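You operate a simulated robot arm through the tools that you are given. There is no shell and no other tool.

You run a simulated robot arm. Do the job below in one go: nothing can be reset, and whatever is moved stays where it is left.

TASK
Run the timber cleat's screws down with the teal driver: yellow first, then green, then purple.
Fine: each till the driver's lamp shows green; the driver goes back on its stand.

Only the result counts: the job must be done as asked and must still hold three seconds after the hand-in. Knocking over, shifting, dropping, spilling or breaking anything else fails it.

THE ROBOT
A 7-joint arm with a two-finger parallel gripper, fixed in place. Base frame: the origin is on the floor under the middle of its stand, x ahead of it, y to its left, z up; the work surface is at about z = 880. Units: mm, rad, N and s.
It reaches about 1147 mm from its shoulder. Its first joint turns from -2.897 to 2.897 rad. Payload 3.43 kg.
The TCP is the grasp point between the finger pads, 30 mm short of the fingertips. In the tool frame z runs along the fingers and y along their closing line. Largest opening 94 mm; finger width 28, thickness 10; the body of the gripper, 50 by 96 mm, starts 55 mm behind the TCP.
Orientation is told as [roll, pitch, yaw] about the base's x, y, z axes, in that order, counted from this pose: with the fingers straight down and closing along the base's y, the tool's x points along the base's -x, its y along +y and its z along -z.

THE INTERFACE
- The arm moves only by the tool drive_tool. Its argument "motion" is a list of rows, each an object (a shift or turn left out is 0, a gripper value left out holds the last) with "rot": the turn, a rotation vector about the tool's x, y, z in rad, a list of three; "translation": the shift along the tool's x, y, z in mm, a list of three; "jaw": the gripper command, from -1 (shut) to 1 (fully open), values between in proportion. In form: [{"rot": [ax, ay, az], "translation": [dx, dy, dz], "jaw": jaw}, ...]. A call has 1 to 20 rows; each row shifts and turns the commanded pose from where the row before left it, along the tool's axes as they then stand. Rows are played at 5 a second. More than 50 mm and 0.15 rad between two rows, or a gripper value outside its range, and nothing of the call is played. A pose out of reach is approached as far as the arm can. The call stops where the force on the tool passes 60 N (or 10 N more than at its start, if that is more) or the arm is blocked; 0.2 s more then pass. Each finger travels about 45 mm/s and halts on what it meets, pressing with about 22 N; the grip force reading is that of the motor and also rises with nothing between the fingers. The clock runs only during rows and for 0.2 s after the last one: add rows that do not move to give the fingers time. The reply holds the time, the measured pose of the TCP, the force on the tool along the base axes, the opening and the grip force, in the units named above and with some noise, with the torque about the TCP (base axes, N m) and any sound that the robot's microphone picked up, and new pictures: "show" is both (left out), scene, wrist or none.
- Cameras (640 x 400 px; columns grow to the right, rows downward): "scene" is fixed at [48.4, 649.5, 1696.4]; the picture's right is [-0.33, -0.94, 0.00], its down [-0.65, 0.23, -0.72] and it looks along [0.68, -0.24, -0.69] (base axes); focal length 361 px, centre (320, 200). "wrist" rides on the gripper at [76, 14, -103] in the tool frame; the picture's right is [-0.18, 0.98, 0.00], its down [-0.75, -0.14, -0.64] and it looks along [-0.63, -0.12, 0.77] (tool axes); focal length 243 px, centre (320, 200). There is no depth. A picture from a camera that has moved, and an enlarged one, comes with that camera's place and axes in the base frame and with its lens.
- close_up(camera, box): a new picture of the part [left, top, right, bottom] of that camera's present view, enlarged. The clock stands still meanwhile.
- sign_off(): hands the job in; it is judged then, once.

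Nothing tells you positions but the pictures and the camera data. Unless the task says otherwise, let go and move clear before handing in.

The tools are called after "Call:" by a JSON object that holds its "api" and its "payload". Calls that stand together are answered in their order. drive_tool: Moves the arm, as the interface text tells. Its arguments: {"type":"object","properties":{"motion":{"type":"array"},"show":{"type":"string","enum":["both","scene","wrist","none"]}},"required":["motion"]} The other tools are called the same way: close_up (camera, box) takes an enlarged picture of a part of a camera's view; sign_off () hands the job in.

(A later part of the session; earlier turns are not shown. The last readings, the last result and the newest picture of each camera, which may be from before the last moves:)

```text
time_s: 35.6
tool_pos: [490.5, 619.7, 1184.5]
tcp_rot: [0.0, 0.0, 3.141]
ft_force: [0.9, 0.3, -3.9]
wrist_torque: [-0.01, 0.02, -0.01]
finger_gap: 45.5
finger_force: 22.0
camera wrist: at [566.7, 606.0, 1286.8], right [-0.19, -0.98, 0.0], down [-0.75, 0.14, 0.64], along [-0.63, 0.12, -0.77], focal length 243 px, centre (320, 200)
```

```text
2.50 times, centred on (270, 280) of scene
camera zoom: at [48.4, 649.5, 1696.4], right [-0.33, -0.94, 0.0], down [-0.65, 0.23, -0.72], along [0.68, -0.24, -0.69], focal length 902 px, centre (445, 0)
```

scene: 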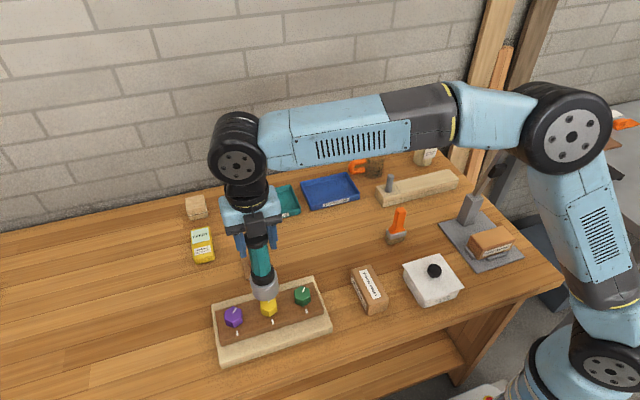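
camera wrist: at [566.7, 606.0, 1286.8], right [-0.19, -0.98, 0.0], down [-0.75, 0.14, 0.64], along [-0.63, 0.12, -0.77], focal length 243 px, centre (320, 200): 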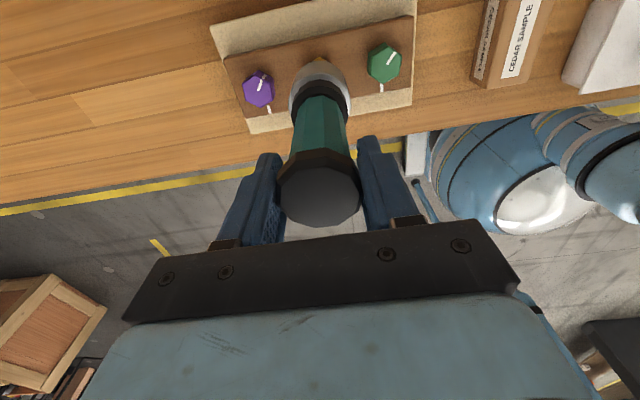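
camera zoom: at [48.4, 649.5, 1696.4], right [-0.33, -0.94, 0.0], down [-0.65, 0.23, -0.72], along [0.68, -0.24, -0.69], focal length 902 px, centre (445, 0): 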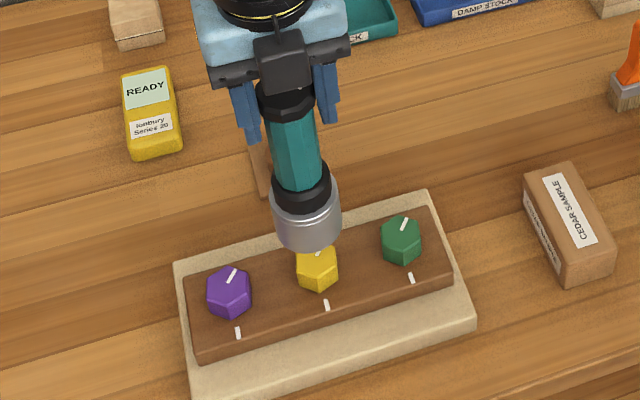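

Alignment over yellow looks within about 1 mm, using purple and green as references. I descend 40 mm and look again before contact.

Call:
{"api": "drive_tool", "payload": {"motion": [{"translation": [0, 0, 10]}, {"translation": [0, 0, 10]}, {"translation": [0, 0, 10]}, {"translation": [0, 0, 10]}, {}], "show": "both"}}

Call:
{"api": "close_up", "payload": {"camera": "wrist", "box": [220, 40, 420, 240]}}

Call:
{"api": "close_up", "payload": {"camera": "scene", "box": [210, 220, 330, 360]}}

```text
time_s: 36.8
tool_pos: [490.4, 621.5, 1145.4]
tcp_rot: [0.003, 0.001, 3.14]
ft_force: [0.2, -0.3, -3.9]
wrist_torque: [-0.02, -0.01, 0.01]
finger_gap: 45.4
finger_force: 22.0
camera wrist: at [566.9, 608.0, 1247.6], right [-0.19, -0.98, 0.0], down [-0.75, 0.14, 0.64], along [-0.63, 0.12, -0.77], focal length 243 px, centre (320, 200)
```

scene: 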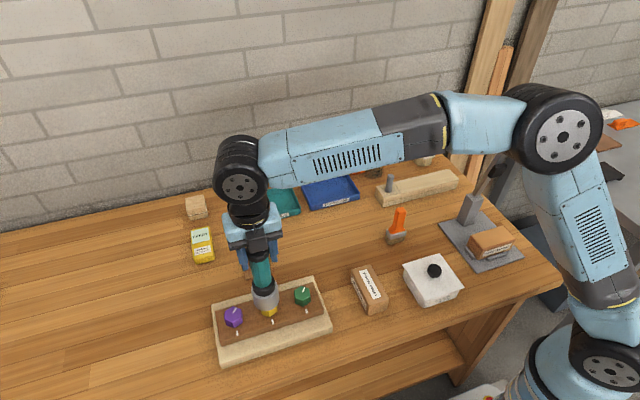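
wrist: 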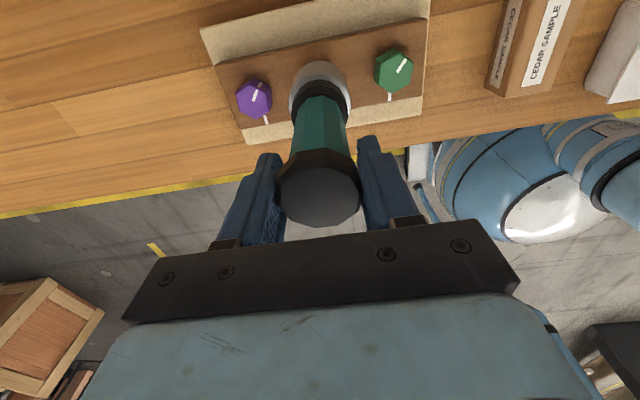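

```text
2.00 times, centred on (320, 140) of wrist
camera zoom: at [566.9, 608.0, 1247.6], right [-0.19, -0.98, 0.0], down [-0.75, 0.14, 0.64], along [-0.63, 0.12, -0.77], focal length 485 px, centre (320, 320)
```

zoom: 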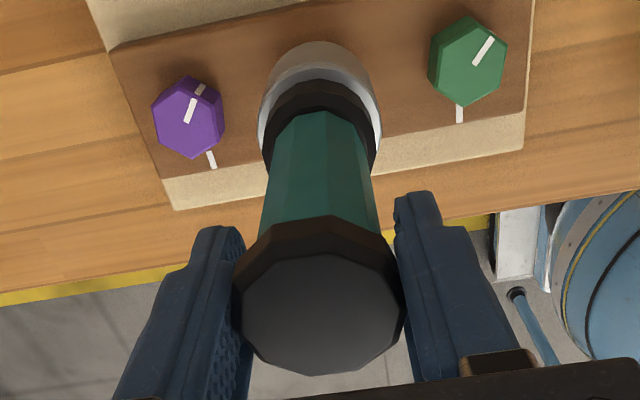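

```text
2.86 times, centred on (270, 290) of scene
camera zoom: at [48.4, 649.5, 1696.4], right [-0.33, -0.94, 0.0], down [-0.65, 0.23, -0.72], along [0.68, -0.24, -0.69], focal length 1031 px, centre (463, -57)
```

zoom: 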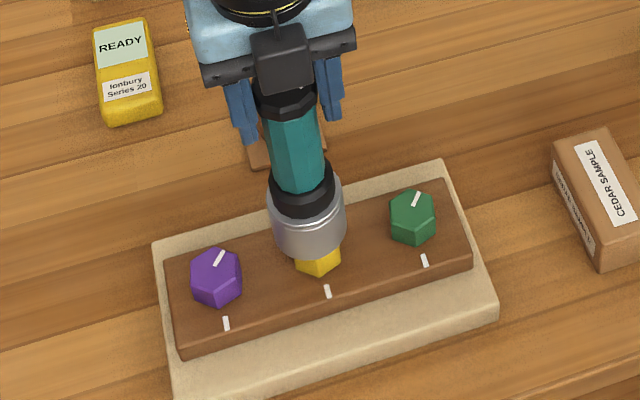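

Still aligned. I descend in small steps watching the force for contact.

Call:
{"api": "drive_tool", "payload": {"motion": [{"translation": [0, 0, 2]}, {"translation": [0, 0, 2]}, {"translation": [0, 0, 2]}, {"translation": [0, 0, 2]}, {"translation": [0, 0, 2]}, {}], "show": "scene"}}

Call:
{"api": "close_up", "payload": {"camera": "scene", "box": [230, 230, 310, 340]}}

```text
time_s: 38.2
tool_pos: [488.4, 621.0, 1134.4]
tcp_rot: [-0.001, 0.0, 3.14]
ft_force: [0.6, 0.2, -3.9]
wrist_torque: [-0.01, -0.03, 0.01]
finger_gap: 45.5
finger_force: 21.5
```

scene: 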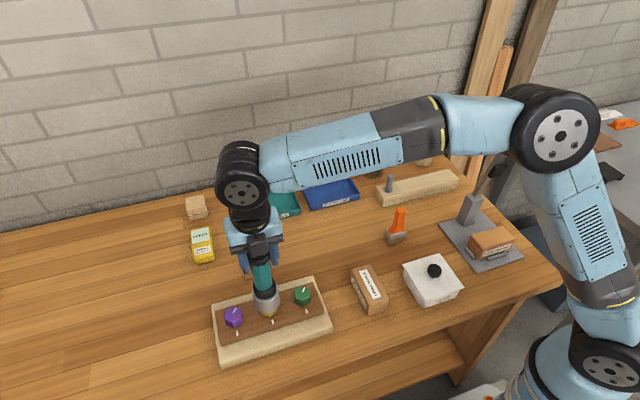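

```text
3.64 times, centred on (270, 285) of scene
camera zoom: at [48.4, 649.5, 1696.4], right [-0.33, -0.94, 0.0], down [-0.65, 0.23, -0.72], along [0.68, -0.24, -0.69], focal length 1312 px, centre (502, -109)
```

zoom: 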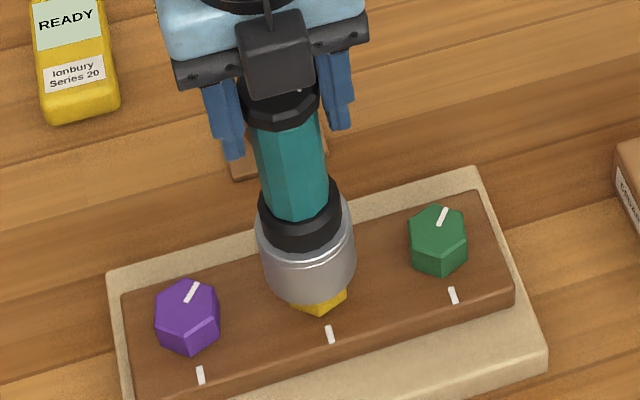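

No contact yet. I continue with 1 mm steps.

Call:
{"api": "drive_tool", "payload": {"motion": [{"translation": [0, 0, 1]}, {"translation": [0, 0, 1]}, {"translation": [0, 0, 1]}, {"translation": [0, 0, 1]}, {"translation": [0, 0, 1]}, {"translation": [0, 0, 1]}, {}], "show": "scene"}}

Call:
{"api": "close_up", "payload": {"camera": "scene", "box": [230, 230, 310, 340]}}

```text
time_s: 39.8
tool_pos: [489.8, 622.1, 1127.9]
tcp_rot: [0.0, -0.001, 3.141]
ft_force: [0.0, -0.6, -4.0]
wrist_torque: [-0.03, 0.04, 0.04]
finger_gap: 45.6
finger_force: 22.0
```

scene: 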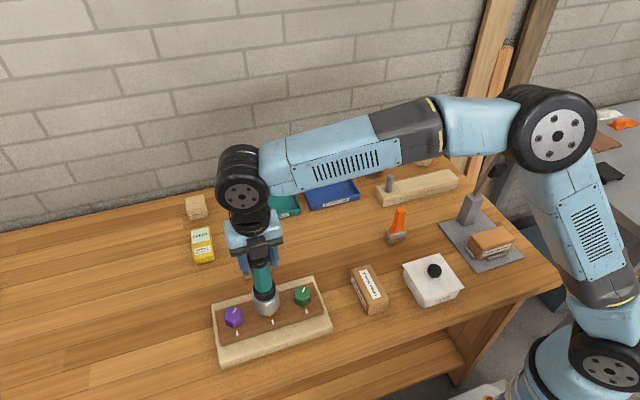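

```text
3.64 times, centred on (270, 285) of scene
camera zoom: at [48.4, 649.5, 1696.4], right [-0.33, -0.94, 0.0], down [-0.65, 0.23, -0.72], along [0.68, -0.24, -0.69], focal length 1312 px, centre (502, -109)
```

zoom: 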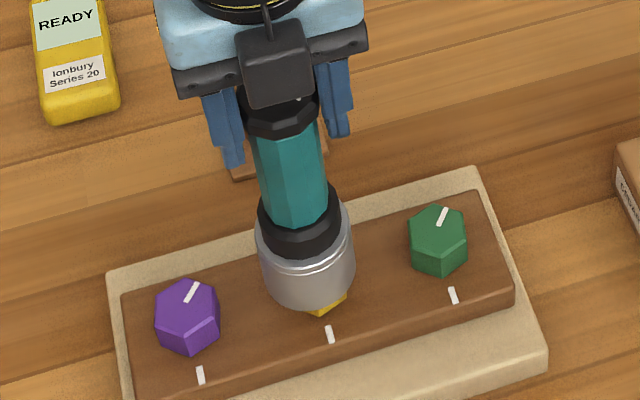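

Call:
{"api": "drive_tool", "payload": {"motion": [{"translation": [0, 0, 1]}, {"translation": [0, 0, 1]}, {"translation": [0, 0, 1]}, {"translation": [0, 0, 1]}, {"translation": [0, 0, 1]}, {"translation": [0, 0, 1]}, {}], "show": "scene"}}

Call:
{"api": "close_up", "payload": {"camera": "scene", "box": [230, 230, 310, 340]}}

```text
time_s: 41.4
tool_pos: [490.6, 620.9, 1121.9]
tcp_rot: [0.002, 0.0, 3.138]
ft_force: [0.0, -0.3, -3.5]
wrist_torque: [0.03, 0.01, -0.01]
finger_gap: 45.6
finger_force: 21.8
```

scene: 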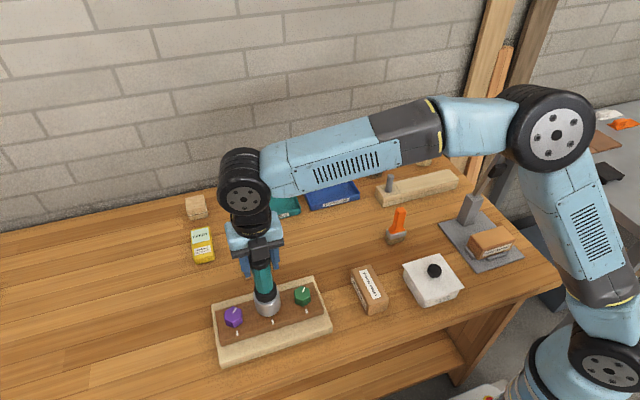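

```text
3.64 times, centred on (270, 285) of scene
camera zoom: at [48.4, 649.5, 1696.4], right [-0.33, -0.94, 0.0], down [-0.65, 0.23, -0.72], along [0.68, -0.24, -0.69], focal length 1312 px, centre (502, -109)
```

zoom: 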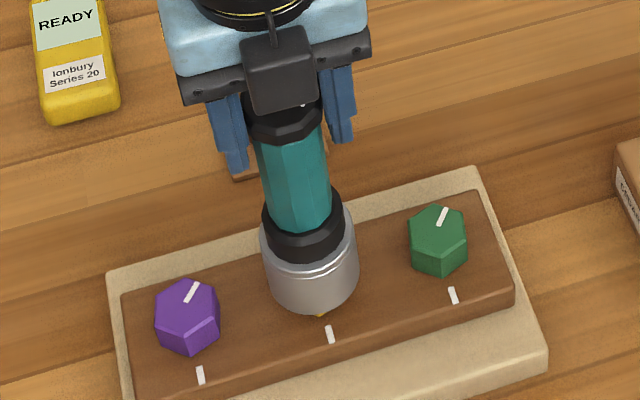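

Still no force: the socket seems to be sleeving over the head. I continue in 1 mm steps.

Call:
{"api": "drive_tool", "payload": {"motion": [{"translation": [0, 0, 1]}, {"translation": [0, 0, 1]}, {"translation": [0, 0, 1]}, {"translation": [0, 0, 1]}, {"translation": [0, 0, 1]}, {}], "show": "both"}}

Call:
{"api": "close_up", "payload": {"camera": "scene", "box": [230, 230, 310, 340]}}

```text
time_s: 42.8
tool_pos: [488.5, 621.2, 1118.4]
tcp_rot: [0.0, -0.001, 3.14]
ft_force: [0.4, 0.8, -3.7]
wrist_torque: [-0.01, -0.05, 0.0]
finger_gap: 45.6
finger_force: 22.5
camera wrist: at [566.1, 608.4, 1220.2], right [-0.19, -0.98, 0.0], down [-0.75, 0.14, 0.64], along [-0.63, 0.12, -0.77], focal length 243 px, centre (320, 200)
```

scene: 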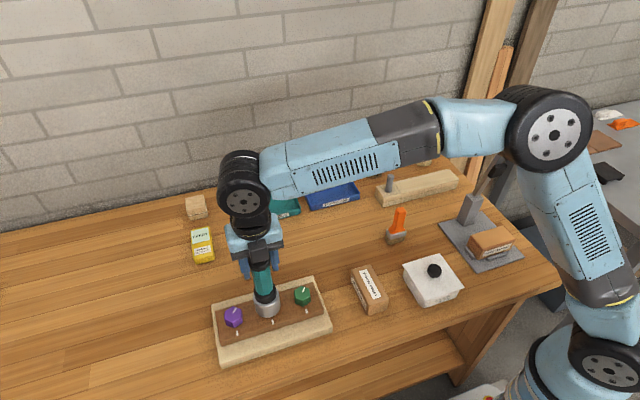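
wrist: 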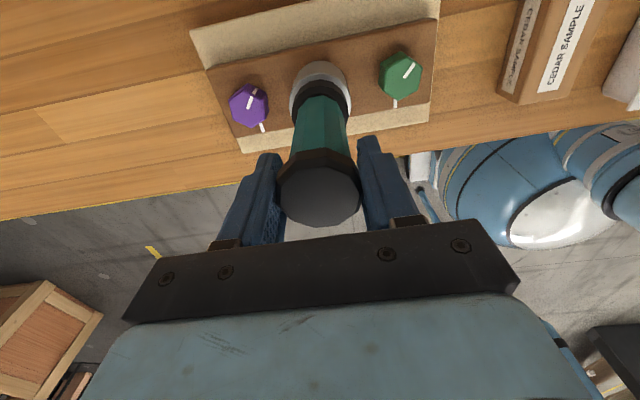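

```text
3.64 times, centred on (270, 285) of scene
camera zoom: at [48.4, 649.5, 1696.4], right [-0.33, -0.94, 0.0], down [-0.65, 0.23, -0.72], along [0.68, -0.24, -0.69], focal length 1312 px, centre (502, -109)
```

zoom: 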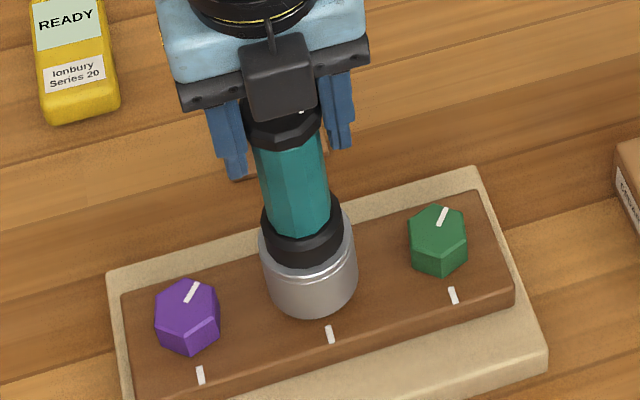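

Call:
{"api": "drive_tool", "payload": {"motion": [{"translation": [0, 0, 1]}, {"translation": [0, 0, 1]}, {"translation": [0, 0, 1]}, {"translation": [0, 0, 1]}, {"translation": [0, 0, 1]}, {}], "show": "scene"}}

Call:
{"api": "close_up", "payload": {"camera": "scene", "box": [230, 230, 310, 340]}}

```text
time_s: 44.2
tool_pos: [489.5, 622.7, 1113.1]
tcp_rot: [0.001, 0.0, 3.139]
ft_force: [0.1, -1.4, -3.1]
wrist_torque: [-0.11, 0.11, 0.0]
finger_gap: 45.6
finger_force: 22.2
```

scene: 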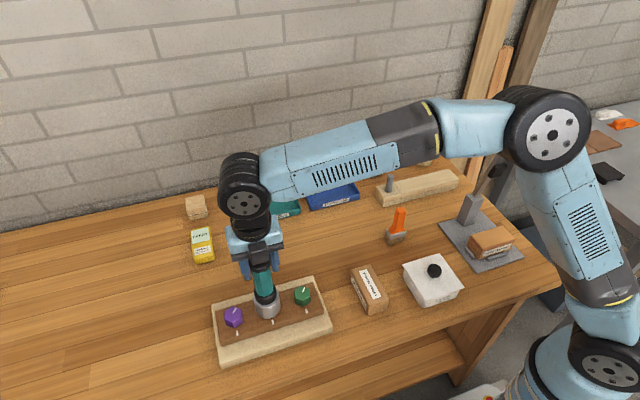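

```text
3.64 times, centred on (270, 285) of scene
camera zoom: at [48.4, 649.5, 1696.4], right [-0.33, -0.94, 0.0], down [-0.65, 0.23, -0.72], along [0.68, -0.24, -0.69], focal length 1312 px, centre (502, -109)
```

zoom: 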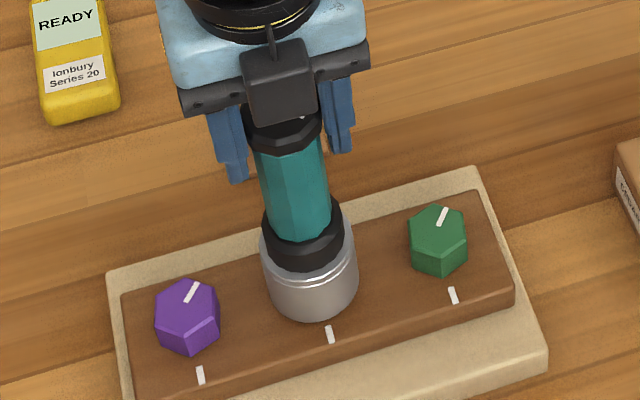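

Call:
{"api": "drive_tool", "payload": {"motion": [{"translation": [0, 0, 1]}, {"translation": [0, 0, 1]}, {"translation": [0, 0, 1]}, {}], "show": "scene"}}

Call:
{"api": "close_up", "payload": {"camera": "scene", "box": [230, 230, 310, 340]}}

```text
time_s: 45.2
tool_pos: [489.9, 621.5, 1109.6]
tcp_rot: [0.0, -0.001, 3.141]
ft_force: [-0.1, 0.0, -4.1]
wrist_torque: [0.0, -0.01, -0.02]
finger_gap: 45.6
finger_force: 22.0
```

scene: 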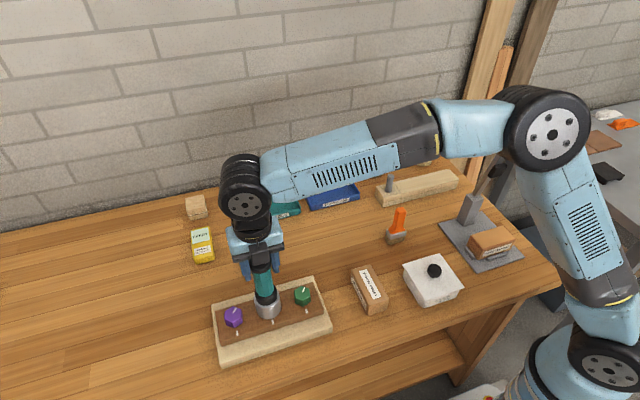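

```text
3.64 times, centred on (270, 285) of scene
camera zoom: at [48.4, 649.5, 1696.4], right [-0.33, -0.94, 0.0], down [-0.65, 0.23, -0.72], along [0.68, -0.24, -0.69], focal length 1312 px, centre (502, -109)
```

zoom: 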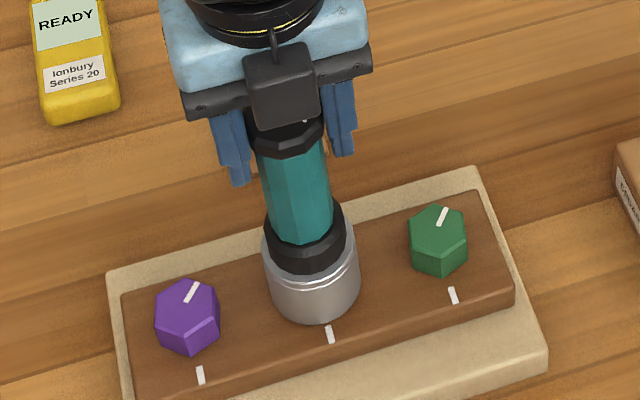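

Call:
{"api": "drive_tool", "payload": {"motion": [{"translation": [0, 0, 1]}, {"translation": [0, 0, 1]}, {"translation": [0, 0, 1]}, {"translation": [0, 0, 1]}, {}], "show": "scene"}}

Call:
{"api": "close_up", "payload": {"camera": "scene", "box": [230, 230, 310, 340]}}

```text
time_s: 46.4
tool_pos: [489.6, 620.5, 1106.1]
tcp_rot: [-0.001, -0.001, 3.139]
ft_force: [-3.2, -21.5, 16.5]
wrist_torque: [-0.1, -0.15, -0.02]
finger_gap: 45.6
finger_force: 21.9
```

scene: 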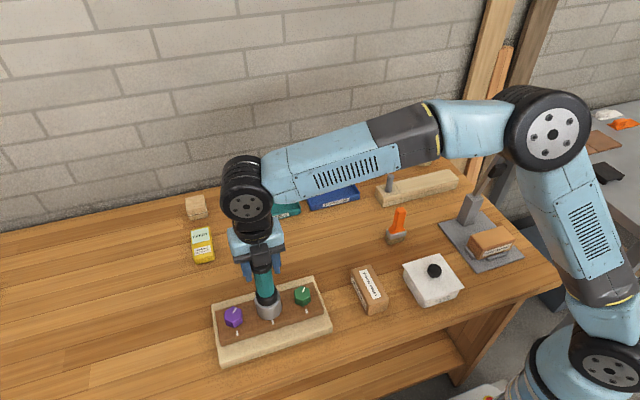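

```text
3.64 times, centred on (270, 285) of scene
camera zoom: at [48.4, 649.5, 1696.4], right [-0.33, -0.94, 0.0], down [-0.65, 0.23, -0.72], along [0.68, -0.24, -0.69], focal length 1312 px, centre (502, -109)
```

zoom: 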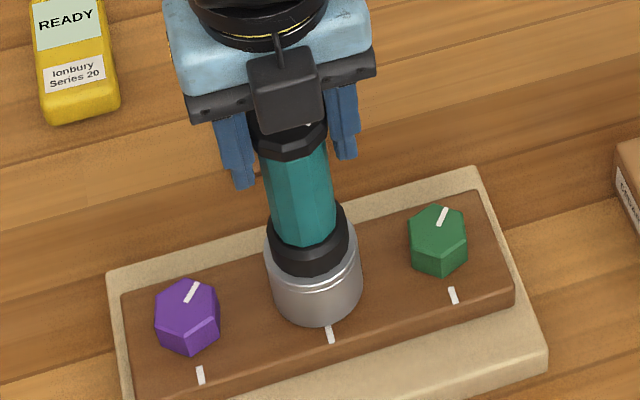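

Contact: the force went up to about 20 N vertically with a side push toward −y. I back off slightly and relieve the side load.

Call:
{"api": "drive_tool", "payload": {"motion": [{"translation": [0, 0.7, -0.7]}, {}], "show": "none"}}

```text
time_s: 47.0
tool_pos: [488.4, 619.4, 1107.8]
tcp_rot: [0.0, 0.002, 3.14]
ft_force: [-3.2, -15.7, 11.1]
wrist_torque: [0.08, -0.31, 0.01]
finger_gap: 45.5
finger_force: 21.8
```

Call:
{"api": "drive_tool", "payload": {"motion": [{"translation": [0.3, 1.0, -0.3]}, {}], "show": "none"}}

```text
time_s: 47.6
tool_pos: [487.7, 618.6, 1106.6]
tcp_rot: [-0.001, 0.0, 3.139]
ft_force: [-4.0, -4.9, 11.6]
wrist_torque: [0.07, 0.05, 0.0]
finger_gap: 45.5
finger_force: 21.9
```

Call:
{"api": "drive_tool", "payload": {"motion": [{"translation": [-0.7, 0.4, 0]}, {}], "show": "none"}}

```text
time_s: 48.2
tool_pos: [489.5, 618.7, 1105.8]
tcp_rot: [0.0, 0.0, 3.139]
ft_force: [-2.9, -2.5, 12.3]
wrist_torque: [0.09, 0.15, 0.02]
finger_gap: 45.5
finger_force: 22.4
```

Side loads are nearly gone with ~16 N of press. Now I turn slowly clockwise to let the hex find its seat.

Call:
{"api": "drive_tool", "payload": {"motion": [{"rot": [0, 0, 0.06]}, {"rot": [0, 0, 0.06]}, {"rot": [0, 0, 0.06]}, {"rot": [0, 0, 0.06]}, {}], "show": "both"}}

Call:
{"api": "close_up", "payload": {"camera": "scene", "box": [230, 230, 310, 340]}}

Call:
{"api": "close_up", "payload": {"camera": "wrist", "box": [220, 40, 420, 240]}}

```text
time_s: 49.4
tool_pos: [489.1, 618.4, 1106.5]
tcp_rot: [-0.001, 0.001, 2.899]
ft_force: [5.4, 3.9, 15.6]
wrist_torque: [-0.03, -0.21, -0.01]
finger_gap: 45.7
finger_force: 21.9
camera wrist: at [559.1, 587.5, 1209.4], right [-0.41, -0.91, 0.0], down [-0.7, 0.32, 0.64], along [-0.58, 0.27, -0.77], focal length 243 px, centre (320, 200)
```

scene: 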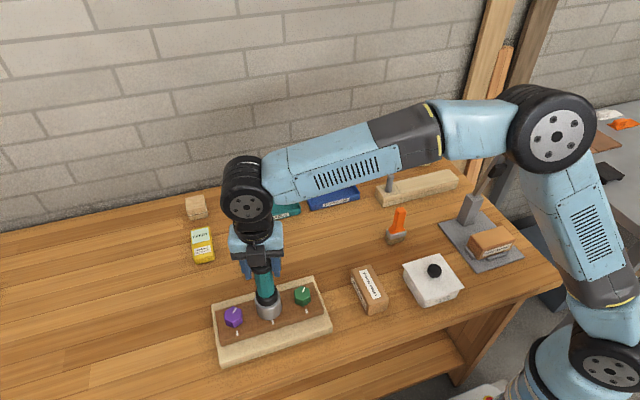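
wrist: 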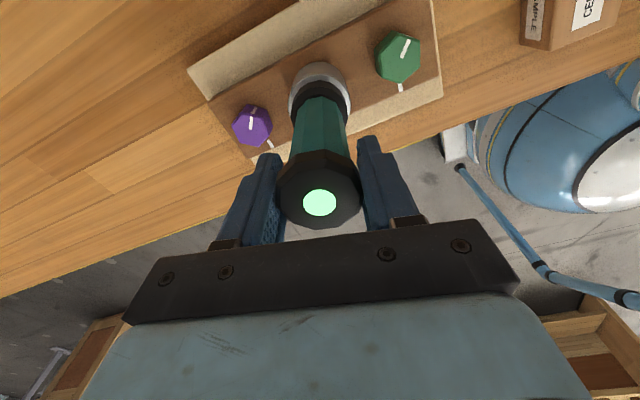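

```text
3.64 times, centred on (270, 285) of scene
camera zoom: at [48.4, 649.5, 1696.4], right [-0.33, -0.94, 0.0], down [-0.65, 0.23, -0.72], along [0.68, -0.24, -0.69], focal length 1312 px, centre (502, -109)
```

zoom: 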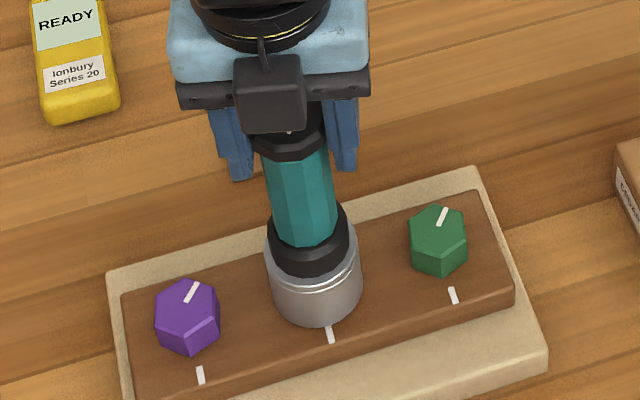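

```text
2.00 times, centred on (320, 140) of wrist
camera zoom: at [559.1, 587.5, 1209.4], right [-0.41, -0.91, 0.0], down [-0.7, 0.32, 0.64], along [-0.58, 0.27, -0.77], focal length 485 px, centre (320, 320)
```

zoom: 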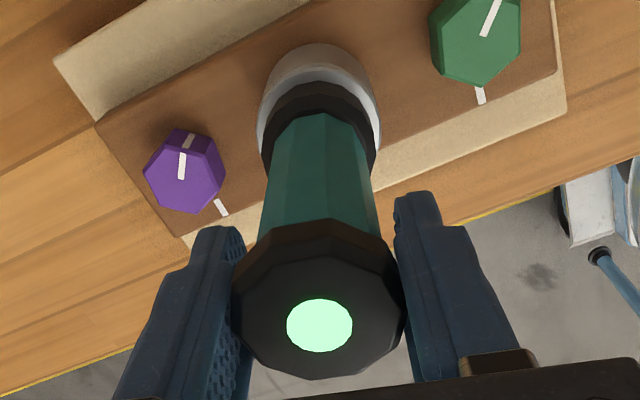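

The lamp is in the cap's top face, and it now shows green. I lift straight off and inspect the yellow screw.

Call:
{"api": "drive_tool", "payload": {"motion": [{"translation": [0, 0, -3]}, {"translation": [0, 0, -7]}, {"translation": [0, 0, -10]}, {"translation": [0, 0, -20]}, {}], "show": "both"}}

Call:
{"api": "close_up", "payload": {"camera": "scene", "box": [205, 220, 335, 360]}}

Call:
{"api": "close_up", "payload": {"camera": "wrist", "box": [220, 0, 420, 240]}}

```text
time_s: 50.6
tool_pos: [491.0, 620.3, 1146.6]
tcp_rot: [0.0, 0.0, 2.899]
ft_force: [0.1, -0.4, -3.9]
wrist_torque: [-0.02, 0.05, -0.01]
finger_gap: 45.6
finger_force: 22.1
camera wrist: at [561.2, 589.3, 1250.0], right [-0.41, -0.91, 0.0], down [-0.7, 0.32, 0.64], along [-0.58, 0.27, -0.77], focal length 243 px, centre (320, 200)
```

scene: 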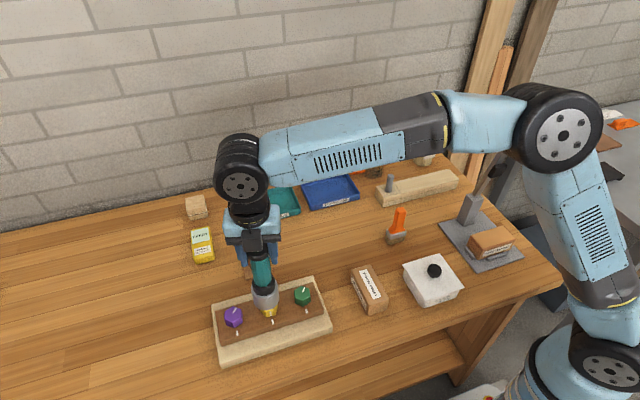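
wrist: 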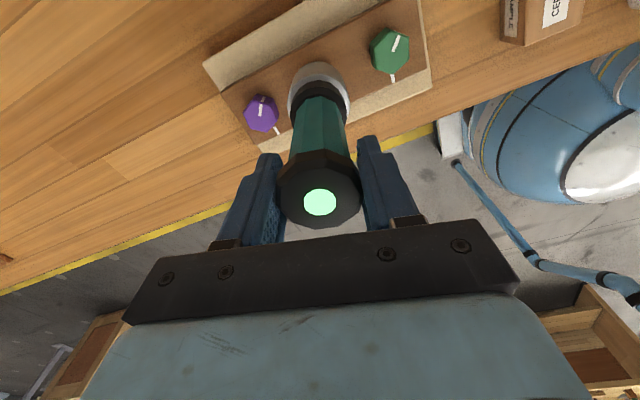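

```text
2.86 times, centred on (270, 290) of scene
camera zoom: at [48.4, 649.5, 1696.4], right [-0.33, -0.94, 0.0], down [-0.65, 0.23, -0.72], along [0.68, -0.24, -0.69], focal length 1031 px, centre (463, -57)
```

zoom: 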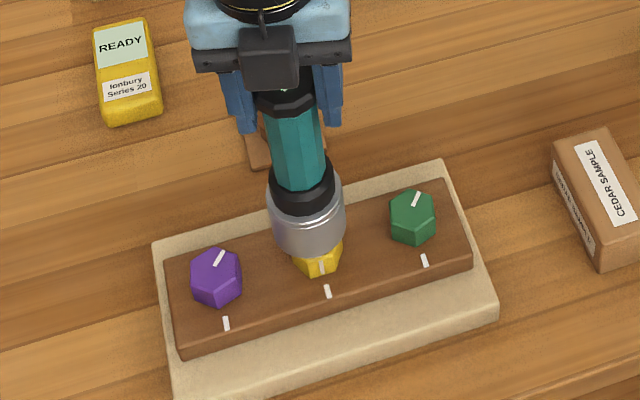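

```text
1.67 times, centred on (320, 120) of wrist
camera zoom: at [561.2, 589.3, 1250.0], right [-0.41, -0.91, 0.0], down [-0.7, 0.32, 0.64], along [-0.58, 0.27, -0.77], focal length 404 px, centre (320, 333)
```

zoom: 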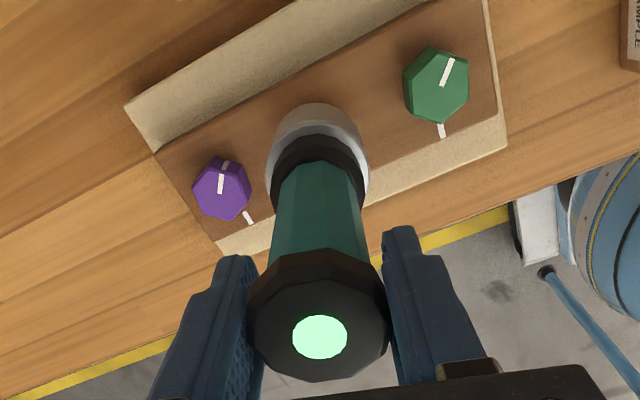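

Yellow's mark has turned round to its reference mark and the lamp is green, so the driver runs by itself when pressed on a screw. I raise, restore the yaw, and move 80 mm over to the green screw.

Call:
{"api": "drive_tool", "payload": {"motion": [{"translation": [0, 0, -15]}, {"rot": [0, 0, -0.12], "translation": [0, 0, -5]}, {"rot": [0, 0, -0.12], "translation": [0, 0, 0]}, {"translation": [0, 20, 0]}, {"translation": [0, 25, 0]}, {"translation": [0, 20, 0]}, {"translation": [0, 15, 0]}, {}, {}], "show": "both"}}

Call:
{"api": "close_up", "payload": {"camera": "scene", "box": [205, 220, 335, 360]}}

Call:
{"api": "close_up", "payload": {"camera": "wrist", "box": [200, 20, 440, 240]}}

```text
time_s: 52.6
tool_pos: [487.9, 539.2, 1165.6]
tcp_rot: [0.0, -0.001, 3.14]
ft_force: [0.2, 0.5, -4.0]
wrist_torque: [0.0, -0.02, -0.02]
finger_gap: 45.6
finger_force: 21.9
camera wrist: at [564.8, 526.4, 1268.4], right [-0.19, -0.98, 0.0], down [-0.75, 0.14, 0.64], along [-0.63, 0.12, -0.77], focal length 243 px, centre (320, 200)
```

scene: 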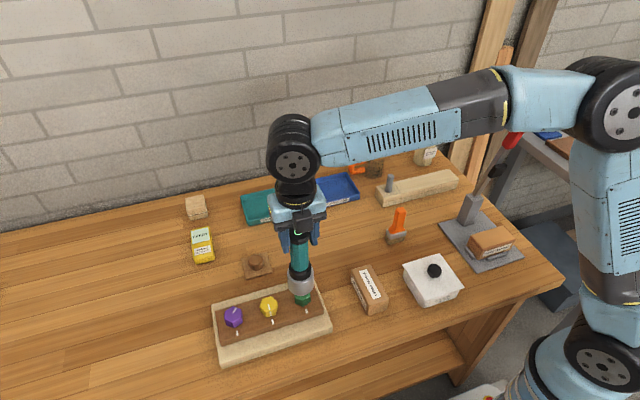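
wrist: 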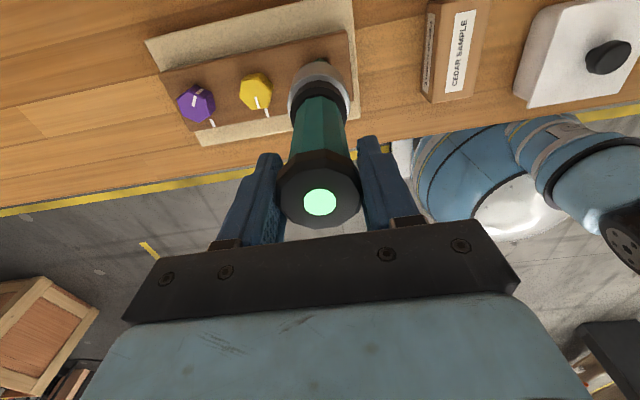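

```text
2.86 times, centred on (270, 290) of scene
camera zoom: at [48.4, 649.5, 1696.4], right [-0.33, -0.94, 0.0], down [-0.65, 0.23, -0.72], along [0.68, -0.24, -0.69], focal length 1031 px, centre (463, -57)
```

zoom: 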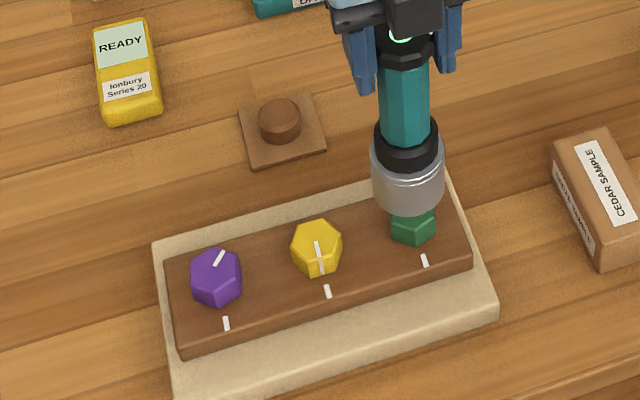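

```text
1.82 times, centred on (320, 130) of wrist
camera zoom: at [564.8, 526.4, 1268.4], right [-0.19, -0.98, 0.0], down [-0.75, 0.14, 0.64], along [-0.63, 0.12, -0.77], focal length 441 px, centre (320, 327)
```

zoom: 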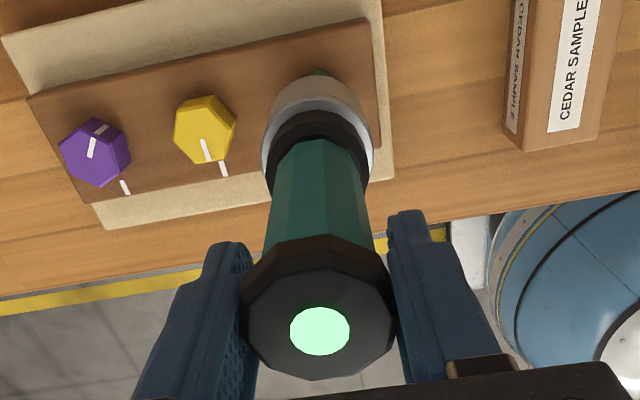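

Yellow now aligns exactly with its mark, and its lamp is latched green. I'm within about 1 mm of the green screw's axis, so I descend toward it.

Call:
{"api": "drive_tool", "payload": {"motion": [{"translation": [0.5, 0, 10]}, {"translation": [0, 0, 10]}, {"translation": [0, 0, 10]}, {"translation": [0, 0, 8]}, {"translation": [0, 0, 6]}, {"translation": [0, 0, 4]}, {"translation": [0, 0, 3]}, {}], "show": "both"}}

Call:
{"api": "close_up", "payload": {"camera": "scene", "box": [225, 220, 345, 360]}}

```text
time_s: 54.4
tool_pos: [489.4, 539.1, 1115.1]
tcp_rot: [-0.001, 0.0, 3.14]
ft_force: [0.0, 0.0, -3.3]
wrist_torque: [-0.04, 0.02, 0.0]
finger_gap: 45.8
finger_force: 21.7
camera wrist: at [566.0, 525.4, 1218.2], right [-0.19, -0.98, 0.0], down [-0.75, 0.14, 0.64], along [-0.63, 0.12, -0.77], focal length 243 px, centre (320, 200)
```

scene: 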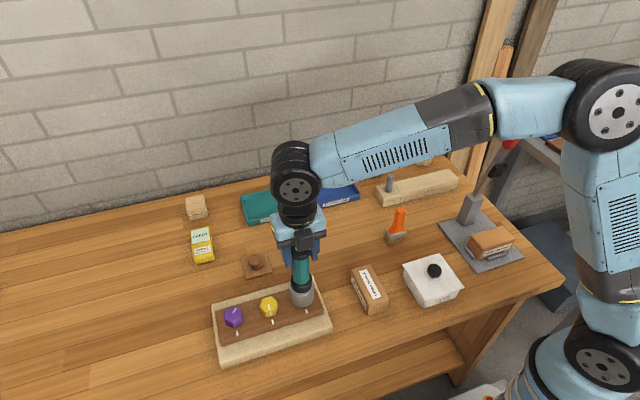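
wrist: 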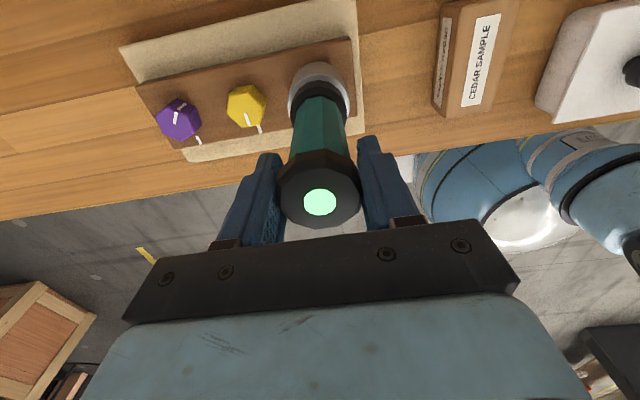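

```text
2.86 times, centred on (285, 290) of scene
camera zoom: at [48.4, 649.5, 1696.4], right [-0.33, -0.94, 0.0], down [-0.65, 0.23, -0.72], along [0.68, -0.24, -0.69], focal length 1031 px, centre (420, -57)
```

zoom: 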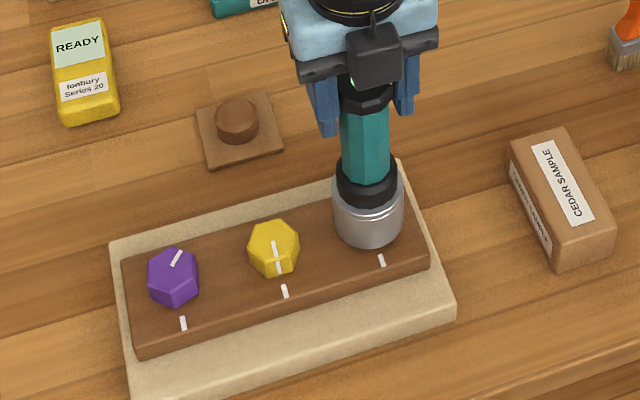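

Call:
{"api": "drive_tool", "payload": {"motion": [{"translation": [0, 0, 1]}, {"translation": [0, 0, 1]}, {"translation": [0, 0, 1]}, {"translation": [0, 0, 1]}, {"translation": [0, 0, 1]}, {"translation": [0, 0, 1]}], "show": "wrist"}}

```text
time_s: 55.8
tool_pos: [489.4, 539.2, 1109.0]
tcp_rot: [0.0, 0.0, 3.138]
ft_force: [0.4, 0.1, -3.9]
wrist_torque: [-0.02, 0.0, 0.0]
finger_gap: 45.5
finger_force: 22.3
camera wrist: at [566.3, 525.6, 1212.3], right [-0.19, -0.98, 0.0], down [-0.75, 0.14, 0.64], along [-0.63, 0.12, -0.77], focal length 243 px, centre (320, 200)
```

wrist: 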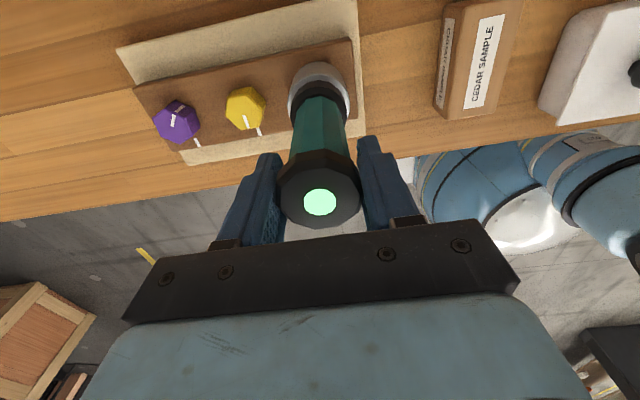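

Call:
{"api": "drive_tool", "payload": {"motion": [{"translation": [0, 0, 1]}, {"translation": [0, 0, 1]}, {}], "show": "wrist"}}

```text
time_s: 56.6
tool_pos: [489.2, 539.1, 1107.6]
tcp_rot: [0.0, 0.001, 3.14]
ft_force: [0.6, -0.3, -2.7]
wrist_torque: [0.03, -0.01, 0.0]
finger_gap: 45.5
finger_force: 22.3
camera wrist: at [565.9, 525.5, 1210.1], right [-0.19, -0.98, 0.0], down [-0.75, 0.14, 0.64], along [-0.63, 0.12, -0.77], focal length 243 px, centre (320, 200)
```

wrist: 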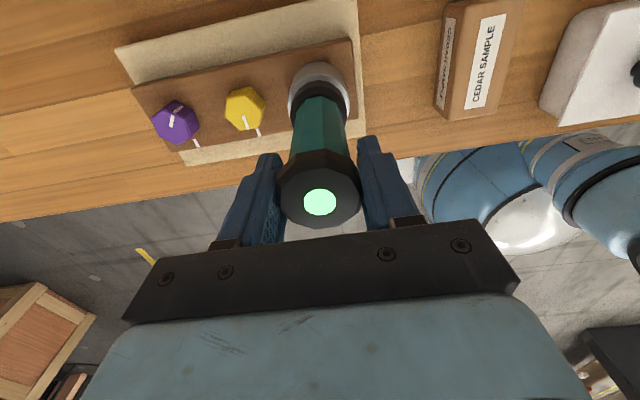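

Call:
{"api": "drive_tool", "payload": {"motion": [{"translation": [0, 0, 0.5]}, {"translation": [0, 0, 0.5]}], "show": "wrist"}}

```text
time_s: 57.2
tool_pos: [489.6, 538.3, 1106.5]
tcp_rot: [0.002, -0.001, 3.139]
ft_force: [0.1, 0.6, 0.9]
wrist_torque: [0.1, 0.04, 0.04]
finger_gap: 45.4
finger_force: 21.5
camera wrist: at [565.7, 525.1, 1209.8], right [-0.19, -0.98, 0.0], down [-0.75, 0.14, 0.64], along [-0.63, 0.12, -0.77], focal length 243 px, centre (320, 200)
```

wrist: 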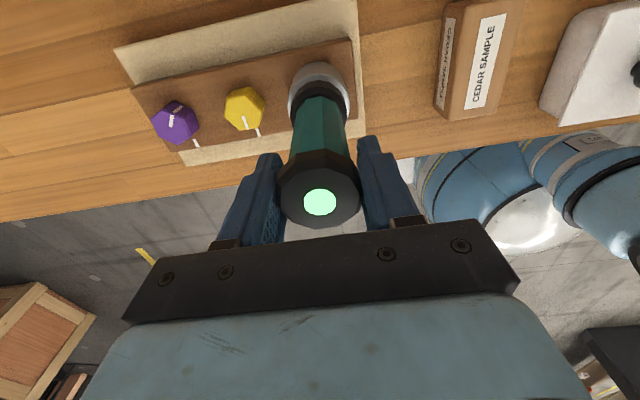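

Light contact (~5 N), well centred. I press a bit more and watch the lamp.

Call:
{"api": "drive_tool", "payload": {"motion": [{"translation": [0, 0, 0.5]}], "show": "wrist"}}

```text
time_s: 57.6
tool_pos: [489.0, 538.5, 1105.9]
tcp_rot: [-0.002, 0.0, 3.14]
ft_force: [-8.9, 3.0, 8.4]
wrist_torque: [-0.1, -0.43, 0.0]
finger_gap: 45.9
finger_force: 22.5
camera wrist: at [564.7, 525.6, 1209.6], right [-0.18, -0.98, 0.0], down [-0.75, 0.14, 0.64], along [-0.63, 0.12, -0.77], focal length 243 px, centre (320, 200)
```

wrist: 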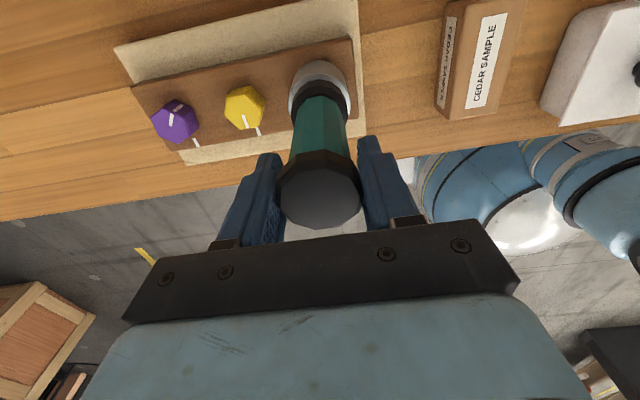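

The lamp went out, so it is working on the green screw. I hold the press and wait in short steps, watching the lamp.

Call:
{"api": "drive_tool", "payload": {"motion": [{}, {}], "show": "wrist"}}

```text
time_s: 58.2
tool_pos: [487.9, 540.5, 1106.4]
tcp_rot: [-0.002, 0.0, 3.143]
ft_force: [-10.2, 15.6, 11.9]
wrist_torque: [0.07, 0.1, 0.03]
finger_gap: 45.5
finger_force: 21.6
camera wrist: at [564.8, 526.3, 1209.4], right [-0.18, -0.98, 0.0], down [-0.75, 0.14, 0.64], along [-0.63, 0.12, -0.77], focal length 243 px, centre (320, 200)
```

wrist: 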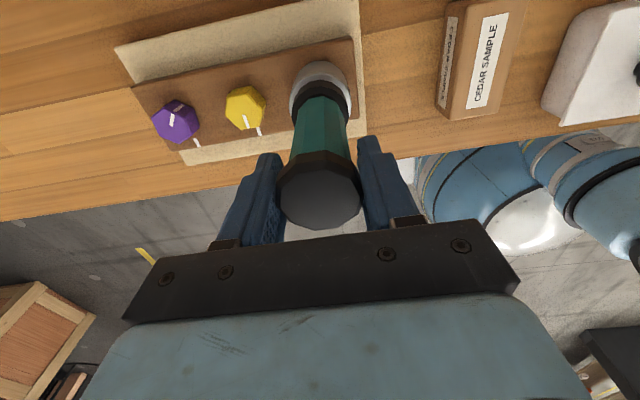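

Call:
{"api": "drive_tool", "payload": {"motion": [{"translation": [-0.4, -0.7, 0]}, {}], "show": "wrist"}}

```text
time_s: 58.8
tool_pos: [488.2, 539.5, 1106.7]
tcp_rot: [0.001, 0.0, 3.139]
ft_force: [-6.2, 9.1, 14.8]
wrist_torque: [0.04, -0.16, 0.01]
finger_gap: 45.4
finger_force: 22.0
camera wrist: at [565.2, 526.7, 1209.0], right [-0.19, -0.98, 0.0], down [-0.75, 0.14, 0.64], along [-0.63, 0.12, -0.77], focal length 243 px, centre (320, 200)
```

wrist: 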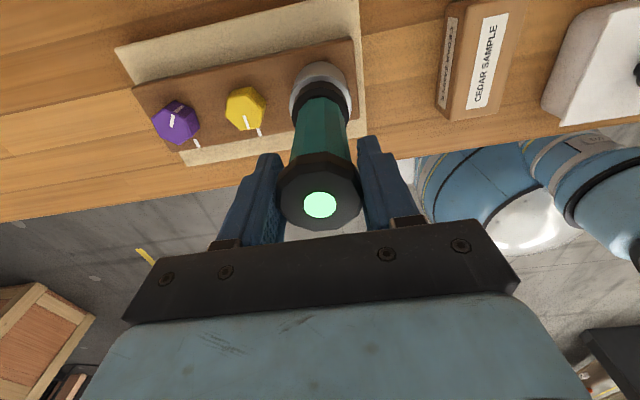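

The lamp is green again. I lift straight off the green screw and check its mark.

Call:
{"api": "drive_tool", "payload": {"motion": [{"translation": [0, 0, -3]}, {"translation": [0, 0, -7]}, {"translation": [0, 0, -15]}, {"translation": [0, 0, -20]}, {"translation": [0, 0, -15]}, {}], "show": "both"}}

Call:
{"api": "close_up", "payload": {"camera": "scene", "box": [205, 230, 345, 360]}}

```text
time_s: 60.2
tool_pos: [489.5, 540.8, 1164.9]
tcp_rot: [-0.001, 0.0, 3.141]
ft_force: [-0.2, 1.0, -3.4]
wrist_torque: [-0.03, 0.0, 0.03]
finger_gap: 45.4
finger_force: 22.1
camera wrist: at [565.6, 527.5, 1267.1], right [-0.19, -0.98, 0.0], down [-0.75, 0.14, 0.64], along [-0.63, 0.12, -0.77], focal length 243 px, centre (320, 200)
```

scene: 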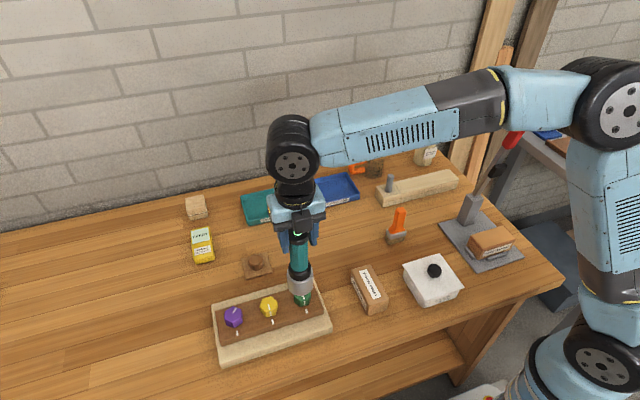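
wrist: 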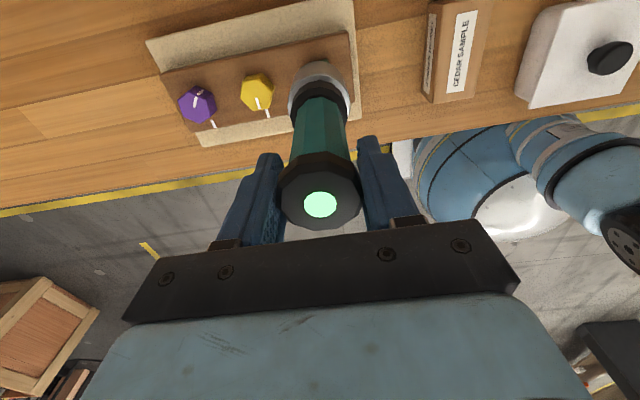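

```text
3.08 times, centred on (275, 295) of scene
camera zoom: at [48.4, 649.5, 1696.4], right [-0.33, -0.94, 0.0], down [-0.65, 0.23, -0.72], along [0.68, -0.24, -0.69], focal length 1110 px, centre (458, -92)
```

zoom: 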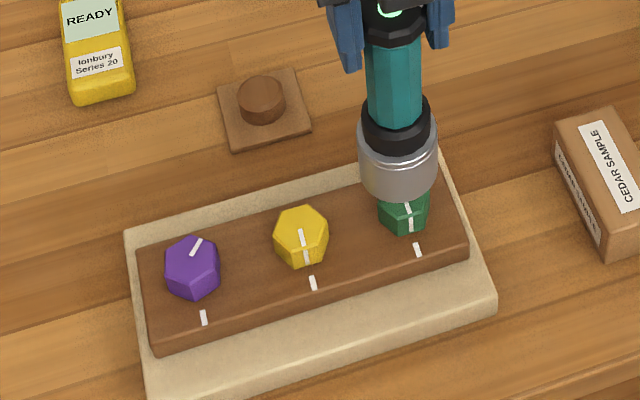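

Green's mark now lines up too. Next I move 160 mm across, over the purple screw.

Call:
{"api": "drive_tool", "payload": {"motion": [{"translation": [0, -25, -5]}, {"translation": [0, -30, 0]}, {"translation": [0, -30, 0]}, {"translation": [0, -30, 0]}, {"translation": [0, -25, 0]}, {"translation": [0, -19.6, 0]}, {}, {}], "show": "both"}}

Call:
{"api": "close_up", "payload": {"camera": "wrist", "box": [200, 20, 440, 240]}}

Call:
{"api": "close_up", "payload": {"camera": "scene", "box": [185, 210, 325, 360]}}

```text
time_s: 62.0
tool_pos: [490.5, 699.2, 1170.1]
tcp_rot: [0.0, 0.001, 3.139]
ft_force: [-1.2, 0.5, -4.3]
wrist_torque: [-0.01, 0.02, 0.02]
finger_gap: 45.6
finger_force: 22.2
camera wrist: at [566.1, 686.5, 1273.3], right [-0.19, -0.98, 0.0], down [-0.75, 0.14, 0.64], along [-0.63, 0.12, -0.77], focal length 243 px, centre (320, 200)
```

scene: 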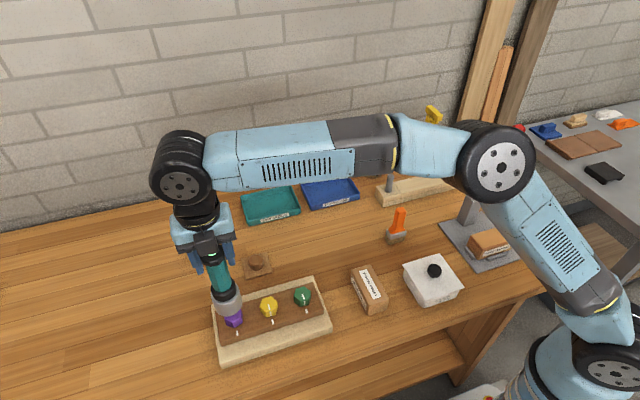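
wrist: 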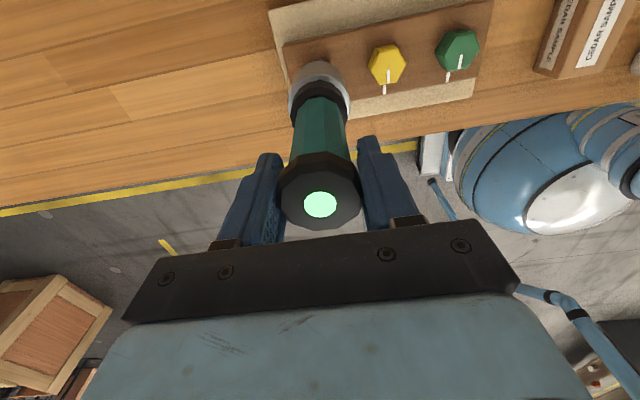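

```text
1.82 times, centred on (320, 130) of wrist
camera zoom: at [566.1, 686.5, 1273.3], right [-0.19, -0.98, 0.0], down [-0.75, 0.14, 0.64], along [-0.63, 0.12, -0.77], focal length 441 px, centre (320, 327)
```

zoom: 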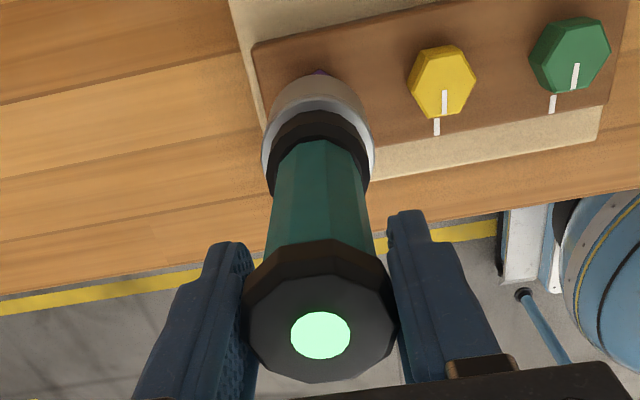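

```text
2.67 times, centred on (255, 285) of scene
camera zoom: at [48.4, 649.5, 1696.4], right [-0.33, -0.94, 0.0], down [-0.65, 0.23, -0.72], along [0.68, -0.24, -0.69], focal length 962 px, centre (493, -27)
```

zoom: 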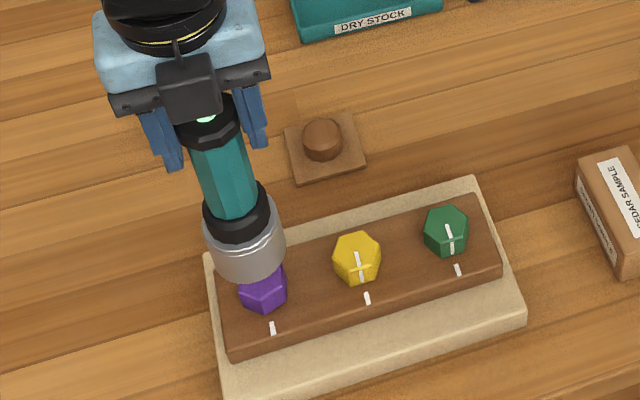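

Yellow and green both line up with their marks. I descend onto purple the same way.

Call:
{"api": "drive_tool", "payload": {"motion": [{"translation": [0, 0, 10]}, {"translation": [0, 0, 10]}, {"translation": [0, 0, 10]}, {"translation": [0, 0, 10]}, {"translation": [0, 0, 8]}, {"translation": [0, 0, 5]}, {"translation": [0, 0, 4]}, {"translation": [0, 0, 2]}, {"translation": [0, 0, 1]}, {}], "show": "both"}}

```text
time_s: 64.2
tool_pos: [489.1, 700.4, 1112.8]
tcp_rot: [0.0, -0.001, 3.14]
ft_force: [-2.2, -0.9, -3.8]
wrist_torque: [-0.23, 0.27, 0.0]
finger_gap: 45.4
finger_force: 22.0
camera wrist: at [566.7, 686.4, 1214.1], right [-0.19, -0.98, 0.0], down [-0.75, 0.14, 0.64], along [-0.63, 0.12, -0.77], focal length 243 px, centre (320, 200)
```

scene: 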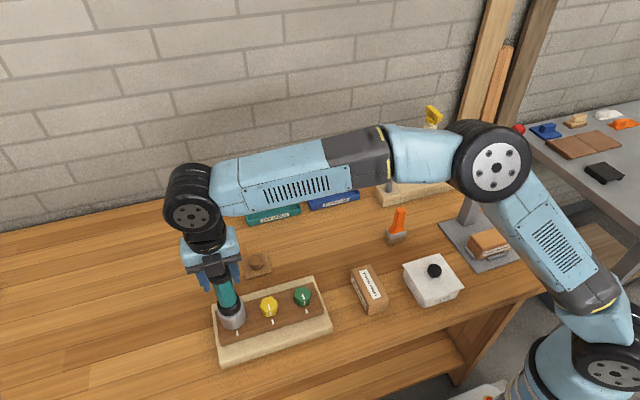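
wrist: 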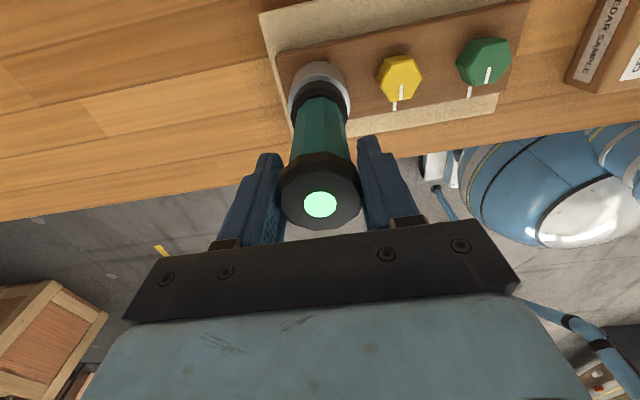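

Call:
{"api": "drive_tool", "payload": {"motion": [{"translation": [-0.5, 0.2, 1]}, {"translation": [0, 0, 1]}, {"translation": [0, 0, 1]}, {}], "show": "wrist"}}

```text
time_s: 65.2
tool_pos: [489.7, 699.1, 1107.4]
tcp_rot: [0.0, 0.0, 3.141]
ft_force: [0.3, 0.2, -3.3]
wrist_torque: [0.01, 0.01, -0.05]
finger_gap: 45.4
finger_force: 22.2
camera wrist: at [565.7, 686.0, 1210.6], right [-0.19, -0.98, 0.0], down [-0.75, 0.14, 0.64], along [-0.63, 0.12, -0.77], focal length 243 px, centre (320, 200)
```

wrist: 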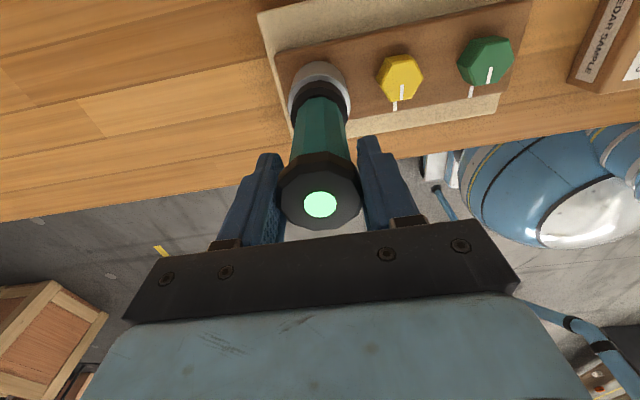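

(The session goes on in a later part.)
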